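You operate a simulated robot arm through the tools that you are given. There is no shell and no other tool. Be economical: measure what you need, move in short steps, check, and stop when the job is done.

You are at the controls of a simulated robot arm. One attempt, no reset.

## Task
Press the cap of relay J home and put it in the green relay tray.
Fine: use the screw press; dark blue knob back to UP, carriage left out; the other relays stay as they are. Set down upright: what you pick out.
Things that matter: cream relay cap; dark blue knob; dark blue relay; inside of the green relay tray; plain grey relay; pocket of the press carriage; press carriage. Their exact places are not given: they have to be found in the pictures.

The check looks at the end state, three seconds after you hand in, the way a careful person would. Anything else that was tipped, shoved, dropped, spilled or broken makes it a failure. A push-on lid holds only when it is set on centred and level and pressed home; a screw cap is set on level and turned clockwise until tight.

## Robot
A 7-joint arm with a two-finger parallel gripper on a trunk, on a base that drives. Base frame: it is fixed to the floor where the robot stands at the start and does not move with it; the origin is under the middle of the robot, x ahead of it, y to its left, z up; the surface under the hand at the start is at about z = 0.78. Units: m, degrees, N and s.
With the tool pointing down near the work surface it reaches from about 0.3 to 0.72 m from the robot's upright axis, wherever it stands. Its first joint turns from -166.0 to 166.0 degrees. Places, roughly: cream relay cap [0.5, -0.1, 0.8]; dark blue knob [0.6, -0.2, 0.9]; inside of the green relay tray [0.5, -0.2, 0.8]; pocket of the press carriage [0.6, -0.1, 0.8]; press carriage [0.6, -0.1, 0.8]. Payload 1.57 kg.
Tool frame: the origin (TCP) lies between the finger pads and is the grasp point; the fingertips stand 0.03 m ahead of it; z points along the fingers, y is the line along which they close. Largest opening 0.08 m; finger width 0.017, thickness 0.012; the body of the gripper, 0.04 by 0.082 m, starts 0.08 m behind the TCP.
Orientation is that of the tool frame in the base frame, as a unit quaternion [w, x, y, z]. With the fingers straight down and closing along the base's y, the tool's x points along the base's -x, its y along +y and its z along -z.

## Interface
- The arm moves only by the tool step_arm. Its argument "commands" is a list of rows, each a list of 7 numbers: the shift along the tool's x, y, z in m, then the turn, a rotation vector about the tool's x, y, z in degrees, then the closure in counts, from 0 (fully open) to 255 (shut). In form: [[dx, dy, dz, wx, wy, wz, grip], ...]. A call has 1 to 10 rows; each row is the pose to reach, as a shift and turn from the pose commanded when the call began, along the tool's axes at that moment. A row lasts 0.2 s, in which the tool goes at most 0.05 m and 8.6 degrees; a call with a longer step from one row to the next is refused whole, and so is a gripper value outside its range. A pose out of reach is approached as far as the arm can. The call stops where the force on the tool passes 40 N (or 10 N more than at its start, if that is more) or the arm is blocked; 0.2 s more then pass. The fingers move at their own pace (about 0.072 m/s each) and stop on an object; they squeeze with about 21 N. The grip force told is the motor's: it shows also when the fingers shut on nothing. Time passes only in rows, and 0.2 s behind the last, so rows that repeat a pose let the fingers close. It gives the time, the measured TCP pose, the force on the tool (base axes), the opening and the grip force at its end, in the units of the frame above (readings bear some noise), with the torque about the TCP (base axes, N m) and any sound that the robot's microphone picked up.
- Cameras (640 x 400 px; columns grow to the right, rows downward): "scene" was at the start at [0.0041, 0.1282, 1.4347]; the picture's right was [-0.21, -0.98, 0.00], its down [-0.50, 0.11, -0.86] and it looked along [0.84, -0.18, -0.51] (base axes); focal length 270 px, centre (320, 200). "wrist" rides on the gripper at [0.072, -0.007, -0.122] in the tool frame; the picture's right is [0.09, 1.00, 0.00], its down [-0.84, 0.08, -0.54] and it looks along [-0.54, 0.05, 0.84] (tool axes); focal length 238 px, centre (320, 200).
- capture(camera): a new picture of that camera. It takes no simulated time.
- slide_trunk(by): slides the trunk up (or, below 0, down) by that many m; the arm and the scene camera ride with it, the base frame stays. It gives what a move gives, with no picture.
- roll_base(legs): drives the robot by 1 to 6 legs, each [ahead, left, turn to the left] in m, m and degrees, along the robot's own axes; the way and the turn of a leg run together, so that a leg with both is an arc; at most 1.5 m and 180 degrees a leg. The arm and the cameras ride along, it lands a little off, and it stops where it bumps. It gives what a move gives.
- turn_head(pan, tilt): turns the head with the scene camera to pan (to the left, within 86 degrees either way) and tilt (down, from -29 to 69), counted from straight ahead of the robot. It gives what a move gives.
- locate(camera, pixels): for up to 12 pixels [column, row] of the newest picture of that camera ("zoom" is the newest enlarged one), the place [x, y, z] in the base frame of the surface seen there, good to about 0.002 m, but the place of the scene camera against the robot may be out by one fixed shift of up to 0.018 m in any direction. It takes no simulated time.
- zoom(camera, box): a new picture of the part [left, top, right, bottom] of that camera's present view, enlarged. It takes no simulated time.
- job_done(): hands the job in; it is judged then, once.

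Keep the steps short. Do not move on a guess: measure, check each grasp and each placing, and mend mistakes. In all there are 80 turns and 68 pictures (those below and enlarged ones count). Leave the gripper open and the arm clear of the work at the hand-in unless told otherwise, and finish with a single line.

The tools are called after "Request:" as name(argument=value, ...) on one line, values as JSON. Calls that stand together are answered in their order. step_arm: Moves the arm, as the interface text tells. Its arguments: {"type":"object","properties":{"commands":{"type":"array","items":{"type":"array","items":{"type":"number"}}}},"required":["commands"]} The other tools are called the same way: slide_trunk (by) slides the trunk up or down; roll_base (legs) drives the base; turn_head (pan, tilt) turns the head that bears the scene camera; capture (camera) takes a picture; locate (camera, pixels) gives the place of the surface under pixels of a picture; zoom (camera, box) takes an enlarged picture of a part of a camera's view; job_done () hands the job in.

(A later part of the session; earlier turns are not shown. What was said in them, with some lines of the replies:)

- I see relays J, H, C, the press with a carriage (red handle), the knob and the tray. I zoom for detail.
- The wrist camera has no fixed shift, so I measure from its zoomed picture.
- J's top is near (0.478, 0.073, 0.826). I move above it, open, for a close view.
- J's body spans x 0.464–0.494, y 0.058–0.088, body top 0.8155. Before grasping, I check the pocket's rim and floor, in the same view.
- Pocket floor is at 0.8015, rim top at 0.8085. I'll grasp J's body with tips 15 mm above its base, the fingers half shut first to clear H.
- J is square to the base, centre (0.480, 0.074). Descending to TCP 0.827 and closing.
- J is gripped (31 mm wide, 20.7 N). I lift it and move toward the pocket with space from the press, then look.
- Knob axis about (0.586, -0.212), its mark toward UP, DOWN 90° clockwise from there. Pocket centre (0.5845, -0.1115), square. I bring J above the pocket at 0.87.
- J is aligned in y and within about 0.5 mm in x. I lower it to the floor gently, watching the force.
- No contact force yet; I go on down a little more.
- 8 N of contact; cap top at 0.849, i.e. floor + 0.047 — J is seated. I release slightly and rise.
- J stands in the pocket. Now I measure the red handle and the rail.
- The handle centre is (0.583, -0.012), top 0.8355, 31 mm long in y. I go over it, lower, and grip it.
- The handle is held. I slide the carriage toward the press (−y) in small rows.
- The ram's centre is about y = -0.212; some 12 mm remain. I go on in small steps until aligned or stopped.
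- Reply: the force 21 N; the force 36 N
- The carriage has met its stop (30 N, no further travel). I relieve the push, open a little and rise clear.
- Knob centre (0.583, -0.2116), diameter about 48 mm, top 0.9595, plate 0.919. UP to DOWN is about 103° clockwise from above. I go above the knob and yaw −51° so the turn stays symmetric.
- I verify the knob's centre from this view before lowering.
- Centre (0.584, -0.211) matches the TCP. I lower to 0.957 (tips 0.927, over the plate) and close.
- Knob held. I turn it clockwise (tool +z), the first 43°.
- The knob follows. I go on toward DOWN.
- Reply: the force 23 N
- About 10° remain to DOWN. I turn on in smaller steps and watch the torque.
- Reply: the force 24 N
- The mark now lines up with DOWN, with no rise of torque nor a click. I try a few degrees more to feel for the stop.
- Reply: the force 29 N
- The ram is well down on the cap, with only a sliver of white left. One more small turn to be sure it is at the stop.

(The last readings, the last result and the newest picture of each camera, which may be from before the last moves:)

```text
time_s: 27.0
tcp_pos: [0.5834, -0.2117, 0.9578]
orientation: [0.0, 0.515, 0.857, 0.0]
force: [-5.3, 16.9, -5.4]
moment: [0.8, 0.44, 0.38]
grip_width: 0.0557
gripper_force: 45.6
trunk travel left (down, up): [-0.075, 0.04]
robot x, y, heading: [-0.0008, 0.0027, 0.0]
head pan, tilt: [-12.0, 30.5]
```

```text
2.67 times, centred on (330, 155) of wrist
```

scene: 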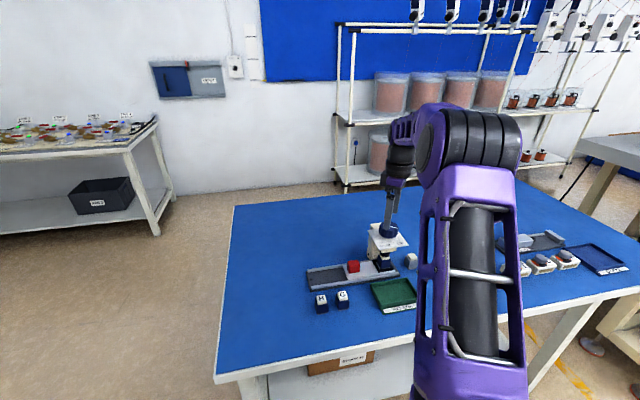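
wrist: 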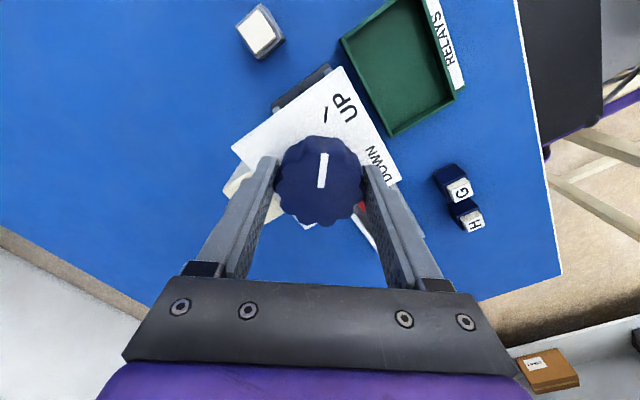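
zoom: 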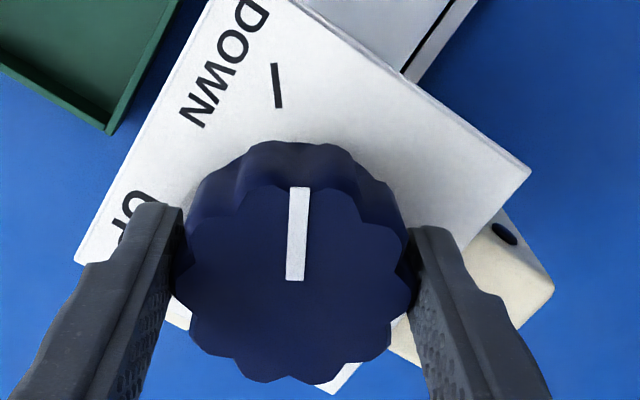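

The knob now slips in the fingers: it is at the stop. I turn it back to UP, counter-clockwise.

Request:
step_arm(commands=[[0, 0, 0, 0, 0, -8.5, 255], [0, 0, 0, 0, 0, -17, 255], [0, 0, 0, 0, 0, -25.5, 255], [0, 0, 0, 0, 0, -34, 255], [0, 0, 0, 0, 0, -42.5, 255], [0, 0, 0, 0, 0, -51, 255], [0, 0, 0, 0, 0, -59.5, 255], [0, 0, 0, 0, 0, -68, 255], [0, 0, 0, 0, 0, -76.5, 255], [0, 0, 0, 0, 0, -85, 255]])

Request:
step_arm(commands=[[0, 0, 0, 0, 0, -8.5, 255], [0, 0, 0, 0, 0, -16, 255], [0, 0, 0, 0, 0, -20, 255]])

Request:
zoom(camera="wrist", box=[220, 80, 440, 230])

```text
time_s: 29.2
tcp_pos: [0.5838, -0.2095, 0.9582]
orientation: [-0.001, -0.201, 0.98, -0.001]
force: [0.1, 18.3, -5.5]
moment: [0.15, -1.03, -0.07]
grip_width: 0.0556
gripper_force: 44.7
trunk travel left (down, up): [-0.075, 0.04]
robot x, y, heading: [-0.002, 0.0034, -0.0]
head pan, tilt: [-12.0, 30.5]
```

```text
time_s: 30.0
tcp_pos: [0.5829, -0.2102, 0.9583]
orientation: [-0.001, -0.369, 0.929, 0.0]
force: [3.4, 19.5, -3.0]
moment: [0.15, -0.18, -0.07]
grip_width: 0.0556
gripper_force: 45.5
trunk travel left (down, up): [-0.075, 0.04]
robot x, y, heading: [0.0001, -0.001, -0.2]
head pan, tilt: [-12.0, 30.5]
```

```text
2.67 times, centred on (330, 155) of wrist
```

zoom: 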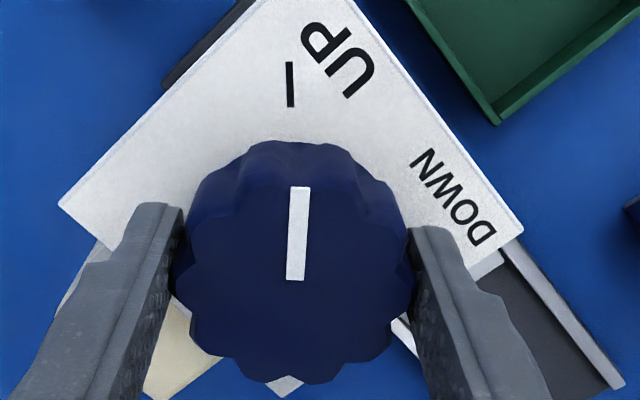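

Mark is about 4–5° short of its first setting at UP. I turn on gently to the stop.

Request:
step_arm(commands=[[0, 0, 0, 0, 0, -3, 255], [0, 0, 0, 0, 0, -5, 255], [0, 0, 0, 0, 0, -5, 255]])

Request:
zoom(camera="wrist", box=[220, 80, 440, 230])

Request:
locate(camera="zoom", pixels=[[299, 191], [296, 276], [300, 64], [300, 108]])

```text
time_s: 30.8
tcp_pos: [0.5838, -0.2095, 0.9588]
orientation: [0.0, -0.407, 0.913, 0.0]
force: [3.9, 20.3, -0.4]
moment: [0.19, 0.15, -0.81]
grip_width: 0.0555
gripper_force: 45.6
trunk travel left (down, up): [-0.075, 0.04]
robot x, y, heading: [-0.0013, 0.0007, -0.1]
head pan, tilt: [-12.0, 30.5]
```

```text
2.67 times, centred on (330, 155) of wrist
```

zoom: 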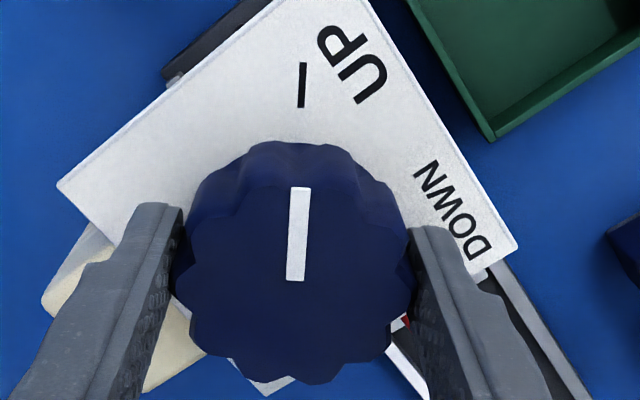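

```text
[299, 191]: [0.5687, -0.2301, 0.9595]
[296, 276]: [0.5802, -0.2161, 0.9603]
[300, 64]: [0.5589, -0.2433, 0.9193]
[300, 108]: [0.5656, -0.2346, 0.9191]
```

Torque −0.81 N·m: at the UP stop, and the mark is at its original place. I open, rise, and square the tool again.

Request:
step_arm(commands=[[0, 0, 0, 0, 0, 0.5, 120], [0, 0, 0, 0, 0, 0.5, 0], [0, 0, 0, 0, 0, 0.5, 0], [0, 0, -0.03, 0, 0, 0.5, 0], [0, 0, -0.06, 0, 0, 0.5, 0], [0, 0, -0.09, 0, 0, 8.5, 0], [0, 0, -0.1, 0, 0, 17, 0], [0, 0, -0.1, 0, 0, 25.5, 0], [0, 0, -0.1, 0, 0, 34, 0], [0, 0, -0.1, 0, 0, 42, 0]])

Request:
step_arm(commands=[[0, 0, 0, 0, 0, 6, 0], [0, 0, 0, 0, 0, 6, 0]])

```text
time_s: 33.0
tcp_pos: [0.584, -0.2123, 1.0579]
orientation: [0.001, -0.052, 0.999, 0.0]
force: [-0.3, -0.1, 0.6]
moment: [0.0, -0.02, 0.0]
grip_width: 0.0799
gripper_force: 0.1
trunk travel left (down, up): [-0.075, 0.04]
robot x, y, heading: [-0.0005, 0.0001, 0.1]
head pan, tilt: [-12.0, 30.5]
```

```text
time_s: 33.6
tcp_pos: [0.5839, -0.211, 1.0566]
orientation: [0.0, 0.002, 1.0, 0.0]
force: [-0.5, -0.2, 0.3]
moment: [-0.01, 0.0, -0.01]
grip_width: 0.0798
gripper_force: 0.0
trunk travel left (down, up): [-0.075, 0.04]
robot x, y, heading: [-0.0011, 0.0018, 0.1]
head pan, tilt: [-12.0, 30.5]
```

Squared. I go above the handle (y about −0.112), narrow the fingers and look.

Request:
step_arm(commands=[[0, 0.033, 0, 0, 0, 0, 80], [0, 0.066, 0, 0, 0, 0, 80], [0, 0.0985, 0, 0, 0, 0, 80], [0, 0.0985, 0.04, 0, 0, 0, 80], [0, 0.0985, 0.08, 0, 0, 0, 80], [0, 0.0985, 0.11, 0, 0, 0, 80], [0, 0.0985, 0.11, 0, 0, 0, 80]])

Request:
capture(camera="wrist")

Request:
capture(camera="scene")

```text
time_s: 35.2
tcp_pos: [0.5833, -0.1139, 0.9495]
orientation: [0.0, 0.0, 1.0, 0.0]
force: [-1.0, 0.0, 0.1]
moment: [0.01, 0.01, 0.0]
grip_width: 0.055
gripper_force: 0.1
trunk travel left (down, up): [-0.075, 0.04]
robot x, y, heading: [0.0006, -0.0022, 0.1]
head pan, tilt: [-12.0, 30.5]
```

```text
28 pictures are left
```

wrist: 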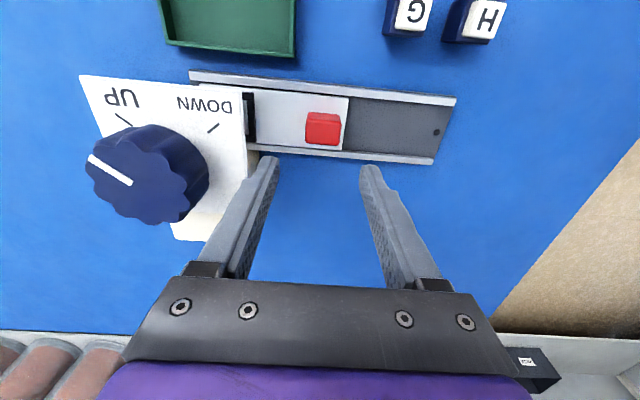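

```text
27 pictures are left
```

scene: 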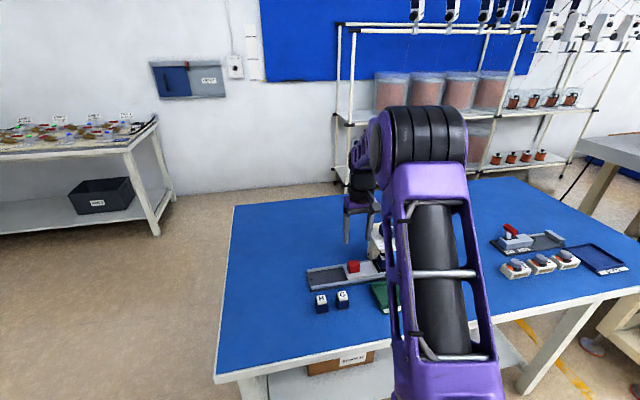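

Request:
locate(camera="wrist", pixels=[[308, 128], [340, 130], [324, 130], [318, 118], [322, 142]])

```text
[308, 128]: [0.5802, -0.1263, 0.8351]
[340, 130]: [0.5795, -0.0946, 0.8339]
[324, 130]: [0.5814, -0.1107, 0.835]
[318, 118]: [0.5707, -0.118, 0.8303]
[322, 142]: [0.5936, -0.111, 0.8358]
```

Handle centre (0.583, −0.1105). I correct +2 mm, lower, and grip.

Request:
step_arm(commands=[[0, 0.002, 0.03, 0, 0, 0, 80], [0, 0.002, 0.06, 0, 0, 0, 80], [0, 0.002, 0.09, 0, 0, 0, 80], [0, 0.002, 0.109, 0, 0, 0, 80], [0, 0.002, 0.109, 0, 0, 0, 80], [0, 0.002, 0.109, 0, 0, 0, 255], [0, 0.002, 0.109, 0, 0, 0, 255], [0, 0.002, 0.109, 0, 0, 0, 255]])

Request:
zoom(camera="wrist", box=[40, 80, 240, 230])

```text
time_s: 37.0
tcp_pos: [0.5826, -0.1113, 0.8391]
orientation: [-0.001, -0.001, 1.0, -0.001]
force: [-1.0, 4.0, -2.7]
moment: [0.06, -0.4, -0.05]
grip_width: 0.0359
gripper_force: 42.1
trunk travel left (down, up): [-0.075, 0.04]
robot x, y, heading: [0.0035, 0.0005, 0.1]
head pan, tilt: [-12.0, 30.5]
```

```text
2.67 times, centred on (140, 155) of wrist
```

zoom: 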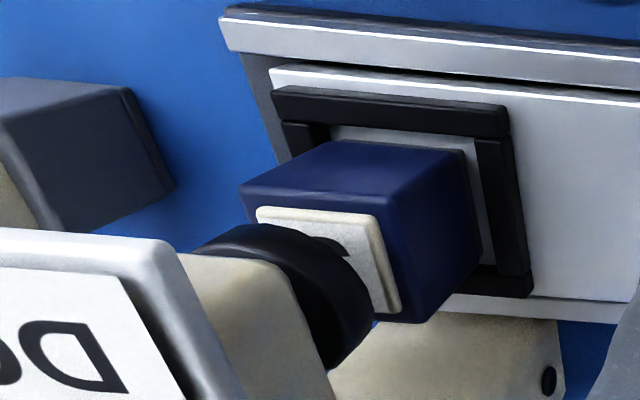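

Cap pressed nearly down, ram clear above. I pull the carriage out (+y).

Request:
step_arm(commands=[[0, 0.004, 0, 0, 0, 0, 255], [0, 0.012, 0, 0, 0, 0, 255], [0, 0.022, 0, 0, 0, 0, 255], [0, 0.032, 0, 0, 0, 0, 255], [0, 0.042, 0, 0, 0, 0, 255], [0, 0.052, 0, 0, 0, 0, 255], [0, 0.062, 0, 0, 0, 0, 255], [0, 0.072, 0, 0, 0, 0, 255], [0, 0.082, 0, 0, 0, 0, 255], [0, 0.09, 0, 0, 0, 0, 255]])

Request:
step_arm(commands=[[0, 0.005, 0, 0, 0, 0, 255], [0, 0.008, 0, 0, 0, 0, 255], [0, 0.01, 0, 0, 0, 0, 255]])

Request:
capture(camera="wrist")

```text
time_s: 39.2
tcp_pos: [0.5825, -0.0211, 0.8395]
orientation: [0.0, 0.001, 1.0, 0.0]
force: [-6.7, 0.5, -8.1]
moment: [-0.28, -1.0, -0.27]
grip_width: 0.0358
gripper_force: 42.3
trunk travel left (down, up): [-0.075, 0.04]
robot x, y, heading: [0.0016, -0.0001, -0.1]
head pan, tilt: [-12.0, 30.5]
```

```text
time_s: 40.0
tcp_pos: [0.5834, -0.0115, 0.8389]
orientation: [-0.001, 0.0, 1.0, -0.001]
force: [-4.7, 0.1, -8.0]
moment: [-0.19, 0.33, -0.08]
grip_width: 0.0361
gripper_force: 43.4
trunk travel left (down, up): [-0.075, 0.04]
robot x, y, heading: [-0.0005, -0.0007, 0.1]
head pan, tilt: [-12.0, 30.5]
```

```text
25 pictures are left
```

wrist: 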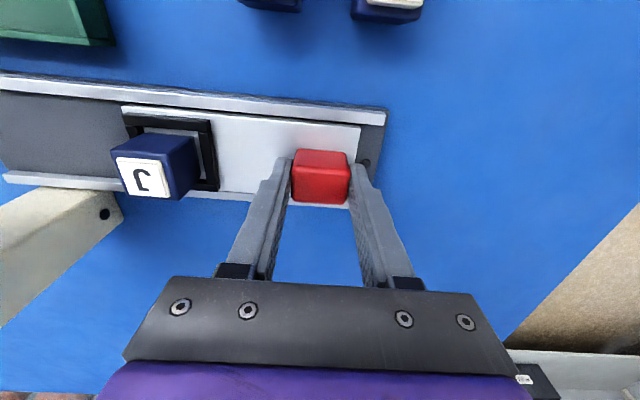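

The carriage is back out at its original place. I release, rise, and go above J.

Request:
step_arm(commands=[[0, 0, 0, 0, 0, 0, 100], [0, 0, 0, 0, 0, 0, 90], [0, 0, -0.03, 0, 0, 0, 90], [0, 0, -0.07, 0, 0, 0, 90], [0, 0, -0.11, 0, 0, 0, 90], [0, -0.02, -0.11, 0, 0, 0, 90], [0, -0.05, -0.11, 0, 0, 0, 90], [0, -0.08, -0.11, 0, 0, 0, 90], [0, -0.0995, -0.1, 0, 0, 0, 90], [0, -0.0995, -0.09, 0, 0, 0, 90]])

Request:
zoom(camera="wrist", box=[220, 70, 420, 195])

Request:
locate(camera="zoom", pixels=[[270, 150], [350, 150], [310, 160], [310, 130], [310, 200], [310, 180], [270, 190], [350, 195]])

```text
time_s: 42.2
tcp_pos: [0.5833, -0.111, 0.9282]
orientation: [-0.001, 0.0, 1.0, 0.001]
force: [-0.1, 0.8, 0.8]
moment: [0.01, -0.01, 0.01]
grip_width: 0.052
gripper_force: 0.1
trunk travel left (down, up): [-0.075, 0.04]
robot x, y, heading: [0.0004, 0.0004, -0.0]
head pan, tilt: [-12.0, 30.5]
```

```text
3.20 times, centred on (320, 132) of wrist
```

zoom: 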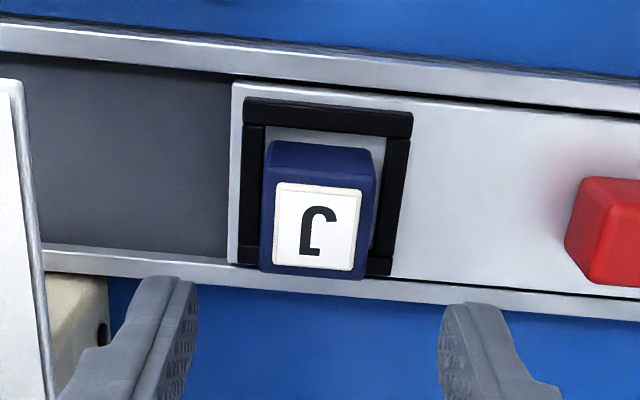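

```text
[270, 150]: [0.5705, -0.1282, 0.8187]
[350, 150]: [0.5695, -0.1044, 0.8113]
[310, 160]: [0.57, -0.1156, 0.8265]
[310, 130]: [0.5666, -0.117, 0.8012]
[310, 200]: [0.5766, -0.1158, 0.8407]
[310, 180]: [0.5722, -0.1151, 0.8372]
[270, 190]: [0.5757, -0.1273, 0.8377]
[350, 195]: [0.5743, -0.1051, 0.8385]
```

The cap now stands just 3.5 mm over the body, level: home. J's centre is about (0.585, −0.114). I lower and grip its body.

Request:
step_arm(commands=[[-0.001, -0.0022, 0.03, 0, 0, 0, 90], [-0.001, -0.0022, 0.06, 0, 0, 0, 90], [-0.001, -0.0022, 0.08, 0, 0, 0, 90], [-0.001, -0.0022, 0.08, 0, 0, 0, 90], [-0.001, -0.0022, 0.08, 0, 0, 0, 200], [-0.001, -0.0022, 0.08, 0, 0, 0, 255], [-0.001, -0.0022, 0.08, 0, 0, 0, 255]])

Request:
zoom(camera="wrist", box=[220, 80, 420, 205])

```text
time_s: 43.8
tcp_pos: [0.5841, -0.1126, 0.8492]
orientation: [0.0, 0.0, 1.0, 0.0]
force: [-0.3, 0.0, -0.4]
moment: [0.0, 0.01, 0.0]
grip_width: 0.0311
gripper_force: 20.6
trunk travel left (down, up): [-0.075, 0.04]
robot x, y, heading: [0.0002, 0.0017, -0.3]
head pan, tilt: [-12.0, 30.5]
```

```text
3.20 times, centred on (320, 142) of wrist
```

zoom: 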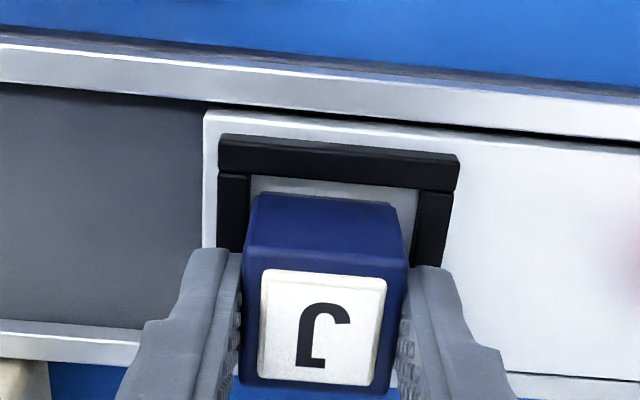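

J is gripped. I lift it straight, draw back toward the robot, then across to above the tray's side.

Request:
step_arm(commands=[[0, 0, -0.03, 0, 0, 0, 255], [0, 0, -0.07, 0, 0, 0, 255], [0, 0, -0.11, 0, 0, 0, 255], [0.04, 0, -0.12, 0, 0, 0, 255], [0.08, 0, -0.12, 0, 0, 0, 255], [0.1, -0.03, -0.12, 0, 0, 0, 255], [0.1, -0.06, -0.12, 0, 0, 0, 255], [0.1, -0.09, -0.12, 0, 0, 0, 255], [0.1, -0.09, -0.12, 0, 0, 0, 255]])

Request:
capture(camera="wrist")

Request:
capture(camera="scene")

```text
time_s: 45.8
tcp_pos: [0.4851, -0.203, 0.9682]
orientation: [0.0, 0.001, 1.0, 0.0]
force: [-0.5, -0.7, -0.3]
moment: [0.03, 0.0, -0.01]
grip_width: 0.0309
gripper_force: 20.9
trunk travel left (down, up): [-0.075, 0.04]
robot x, y, heading: [-0.0033, 0.0007, -0.0]
head pan, tilt: [-12.0, 30.5]
```

```text
22 pictures are left
```

wrist: 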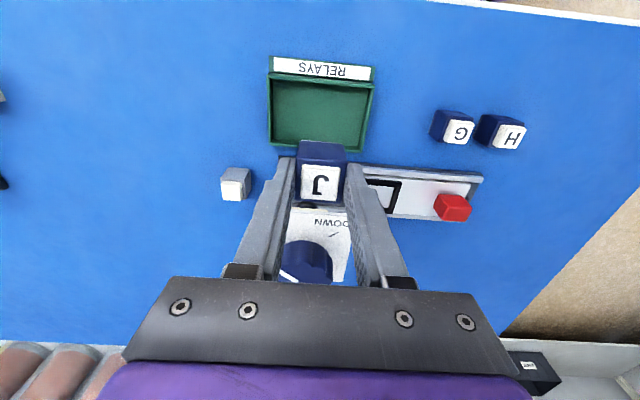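

```text
21 pictures are left
```

scene: 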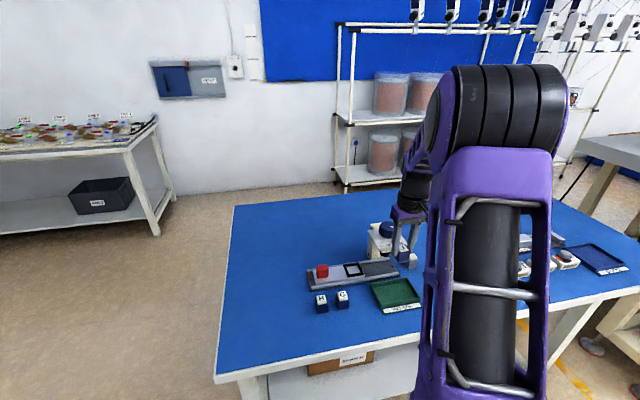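

Request:
locate(camera="wrist", pixels=[[274, 82], [369, 88], [270, 143], [358, 147], [285, 92], [355, 96], [285, 130], [350, 138], [320, 110], [320, 82], [300, 240], [320, 185]])

```text
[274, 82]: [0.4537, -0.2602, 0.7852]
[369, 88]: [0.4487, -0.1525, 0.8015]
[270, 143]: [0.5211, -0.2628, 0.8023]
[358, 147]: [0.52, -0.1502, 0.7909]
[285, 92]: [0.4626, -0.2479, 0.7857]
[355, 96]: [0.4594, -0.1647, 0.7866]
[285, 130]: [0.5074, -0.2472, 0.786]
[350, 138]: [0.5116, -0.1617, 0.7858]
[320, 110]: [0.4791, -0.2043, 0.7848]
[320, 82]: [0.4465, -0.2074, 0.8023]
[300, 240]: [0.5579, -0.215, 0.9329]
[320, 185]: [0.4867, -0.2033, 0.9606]
```

Tray inside: x 0.452–0.520, y −0.262–−0.152, floor 0.785. I lower J to near the floor at (0.481, −0.204).

Request:
step_arm(commands=[[0.004, 0, 0.03, 0, 0, 0, 255], [0.004, 0, 0.07, 0, 0, 0, 255], [0.004, 0, 0.1, 0, 0, 0, 255], [0.004, 0, 0.12, 0, 0, 0, 255], [0.004, 0, 0.13, 0, 0, 0, 255], [0.004, 0, 0.134, 0, 0, 0, 255], [0.004, 0, 0.134, 0, 0, 0, 255]])

Request:
zoom(camera="wrist", box=[220, 80, 420, 205])

Request:
locate(camera="zoom", pixels=[[325, 320], [325, 240], [325, 200], [325, 180], [325, 160], [325, 140]])

```text
time_s: 47.4
tcp_pos: [0.4806, -0.2036, 0.8341]
orientation: [0.0, 0.0, 1.0, 0.0]
force: [-0.5, 0.2, -0.5]
moment: [0.0, 0.03, 0.0]
grip_width: 0.0309
gripper_force: 21.0
trunk travel left (down, up): [-0.075, 0.04]
robot x, y, heading: [0.0004, -0.0016, -0.2]
head pan, tilt: [-12.0, 30.5]
```

```text
3.20 times, centred on (320, 142) of wrist
```

zoom: 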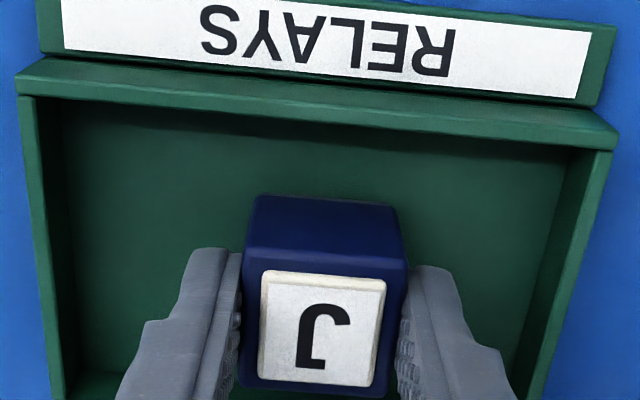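

```text
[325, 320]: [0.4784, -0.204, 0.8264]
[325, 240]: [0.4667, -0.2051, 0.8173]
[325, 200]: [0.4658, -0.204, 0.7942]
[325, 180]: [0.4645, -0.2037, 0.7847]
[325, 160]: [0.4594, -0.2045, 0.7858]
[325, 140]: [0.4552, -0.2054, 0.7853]
```

About 1.5–2 mm to go. I lower in half-millimetre-scale steps until contact.

Request:
step_arm(commands=[[0, 0, 0.001, 0, 0, 0, 255], [0, 0, 0.002, 0, 0, 0, 255], [0, 0, 0.002, 0, 0, 0, 255]])

```text
time_s: 48.2
tcp_pos: [0.4803, -0.2024, 0.8336]
orientation: [0.0, 0.0, 1.0, 0.0]
force: [0.4, -0.1, -0.9]
moment: [0.02, 0.0, 0.0]
grip_width: 0.0309
gripper_force: 21.2
trunk travel left (down, up): [-0.075, 0.04]
robot x, y, heading: [0.0019, -0.0048, -0.1]
head pan, tilt: [-12.0, 30.5]
```

Request:
step_arm(commands=[[0, 0, 0.001, 0, 0, 0, 255], [0, 0, 0.0015, 0, 0, 0, 255], [0, 0, 0.0015, 0, 0, 0, 255]])

```text
time_s: 49.0
tcp_pos: [0.4801, -0.2032, 0.8327]
orientation: [0.001, 0.0, 1.0, 0.0]
force: [-1.0, 1.4, 8.9]
moment: [0.03, 0.04, 0.01]
grip_width: 0.0311
gripper_force: 20.9
trunk travel left (down, up): [-0.075, 0.04]
robot x, y, heading: [0.0007, 0.001, 0.3]
head pan, tilt: [-12.0, 30.5]
```

Contact at 9 N: it stands on the floor. I release and rise, then move back.

Request:
step_arm(commands=[[0, 0, 0, 0, 0, 0, 110], [0, 0, 0, 0, 0, 0, 90], [0, 0, -0.03, 0, 0, 0, 90], [0, 0, -0.07, 0, 0, 0, 90], [0, 0, -0.11, 0, 0, 0, 60], [0, 0.02, -0.15, 0, 0, 0, 0], [0, 0.06, -0.19, 0, 0, 0, 0], [0, 0.1, -0.22, 0, 0, 0, 0], [0, 0.13, -0.25, 0, 0, 0, 0], [0, 0.13, -0.25, 0, 0, 0, 0]])

Request:
capture(camera="wrist")

Request:
zoom(camera="scene", box=[270, 210, 440, 330])

```text
refused: row 7 steps farther than a row can; nothing moved
```

```text
19 pictures are left
```

wrist: 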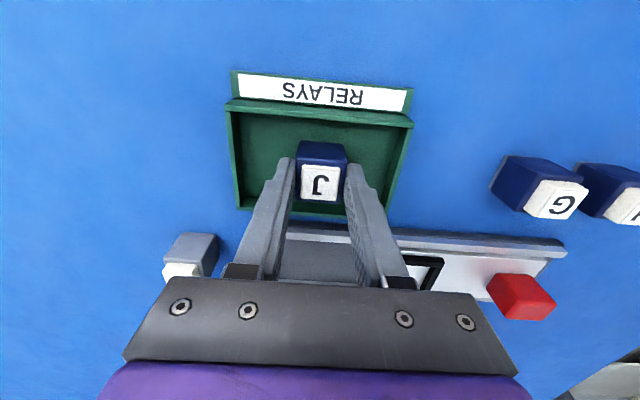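

```text
3.33 times, centred on (355, 270) of scene
```

zoom: 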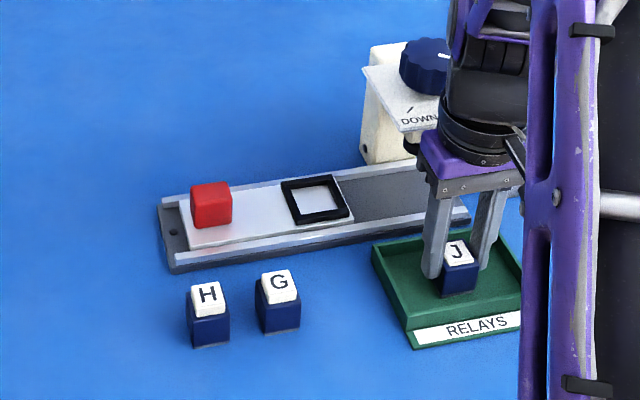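

One row was too long; I repeat with shorter rows.

Request:
step_arm(commands=[[0, 0, 0, 0, 0, 0, 110], [0, 0, 0, 0, 0, 0, 90], [0, 0, -0.03, 0, 0, 0, 90], [0, 0, -0.07, 0, 0, 0, 90], [0, 0, -0.11, 0, 0, 0, 90], [0, 0.01, -0.15, 0, 0, 0, 30], [0, 0.03, -0.19, 0, 0, 0, 0], [0, 0.06, -0.22, 0, 0, 0, 0], [0, 0.1, -0.24, 0, 0, 0, 0], [0, 0.13, -0.25, 0, 0, 0, 0]])

Request:
capture(camera="wrist")

Request:
zoom(camera="scene", box=[270, 210, 440, 330])

```text
time_s: 51.2
tcp_pos: [0.4789, -0.0745, 1.0813]
orientation: [-0.002, 0.0, 1.0, 0.0]
force: [-0.5, -0.7, 0.4]
moment: [0.0, 0.02, -0.04]
grip_width: 0.0801
gripper_force: 0.1
trunk travel left (down, up): [-0.075, 0.04]
robot x, y, heading: [-0.0047, 0.0029, 0.2]
head pan, tilt: [-12.0, 30.5]
```

```text
17 pictures are left
```

wrist: 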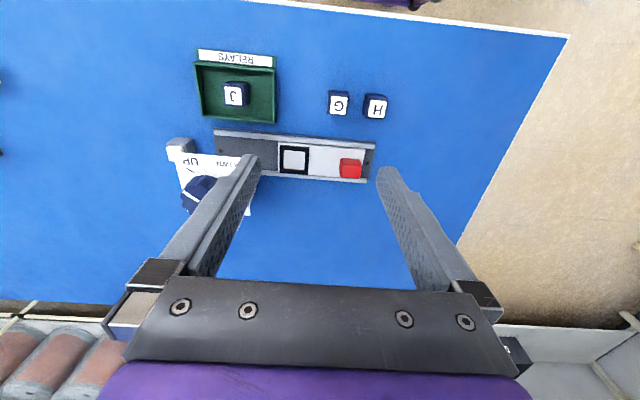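

```text
3.33 times, centred on (355, 270) of scene
```

zoom: 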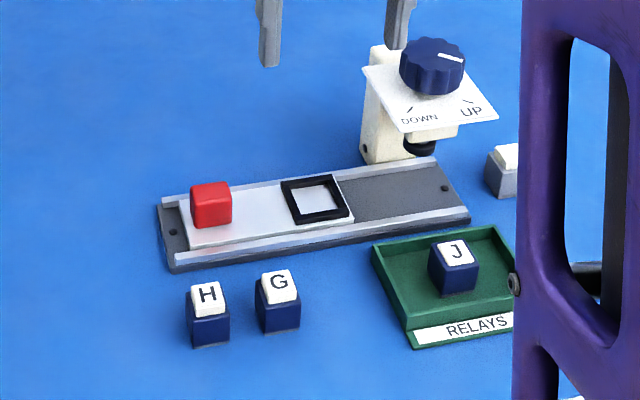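

J stands upright in the tray with its cap home, the knob reads UP, the carriage is out, and the other relays are untouched. The gripper is open and clear, so I hand in.

Request:
job_done()

```text
The job is handed in.
```

Relay J's cap is pressed home and J stands upright in the green tray, with the knob back at UP, the carriage out and the other relays untouched.
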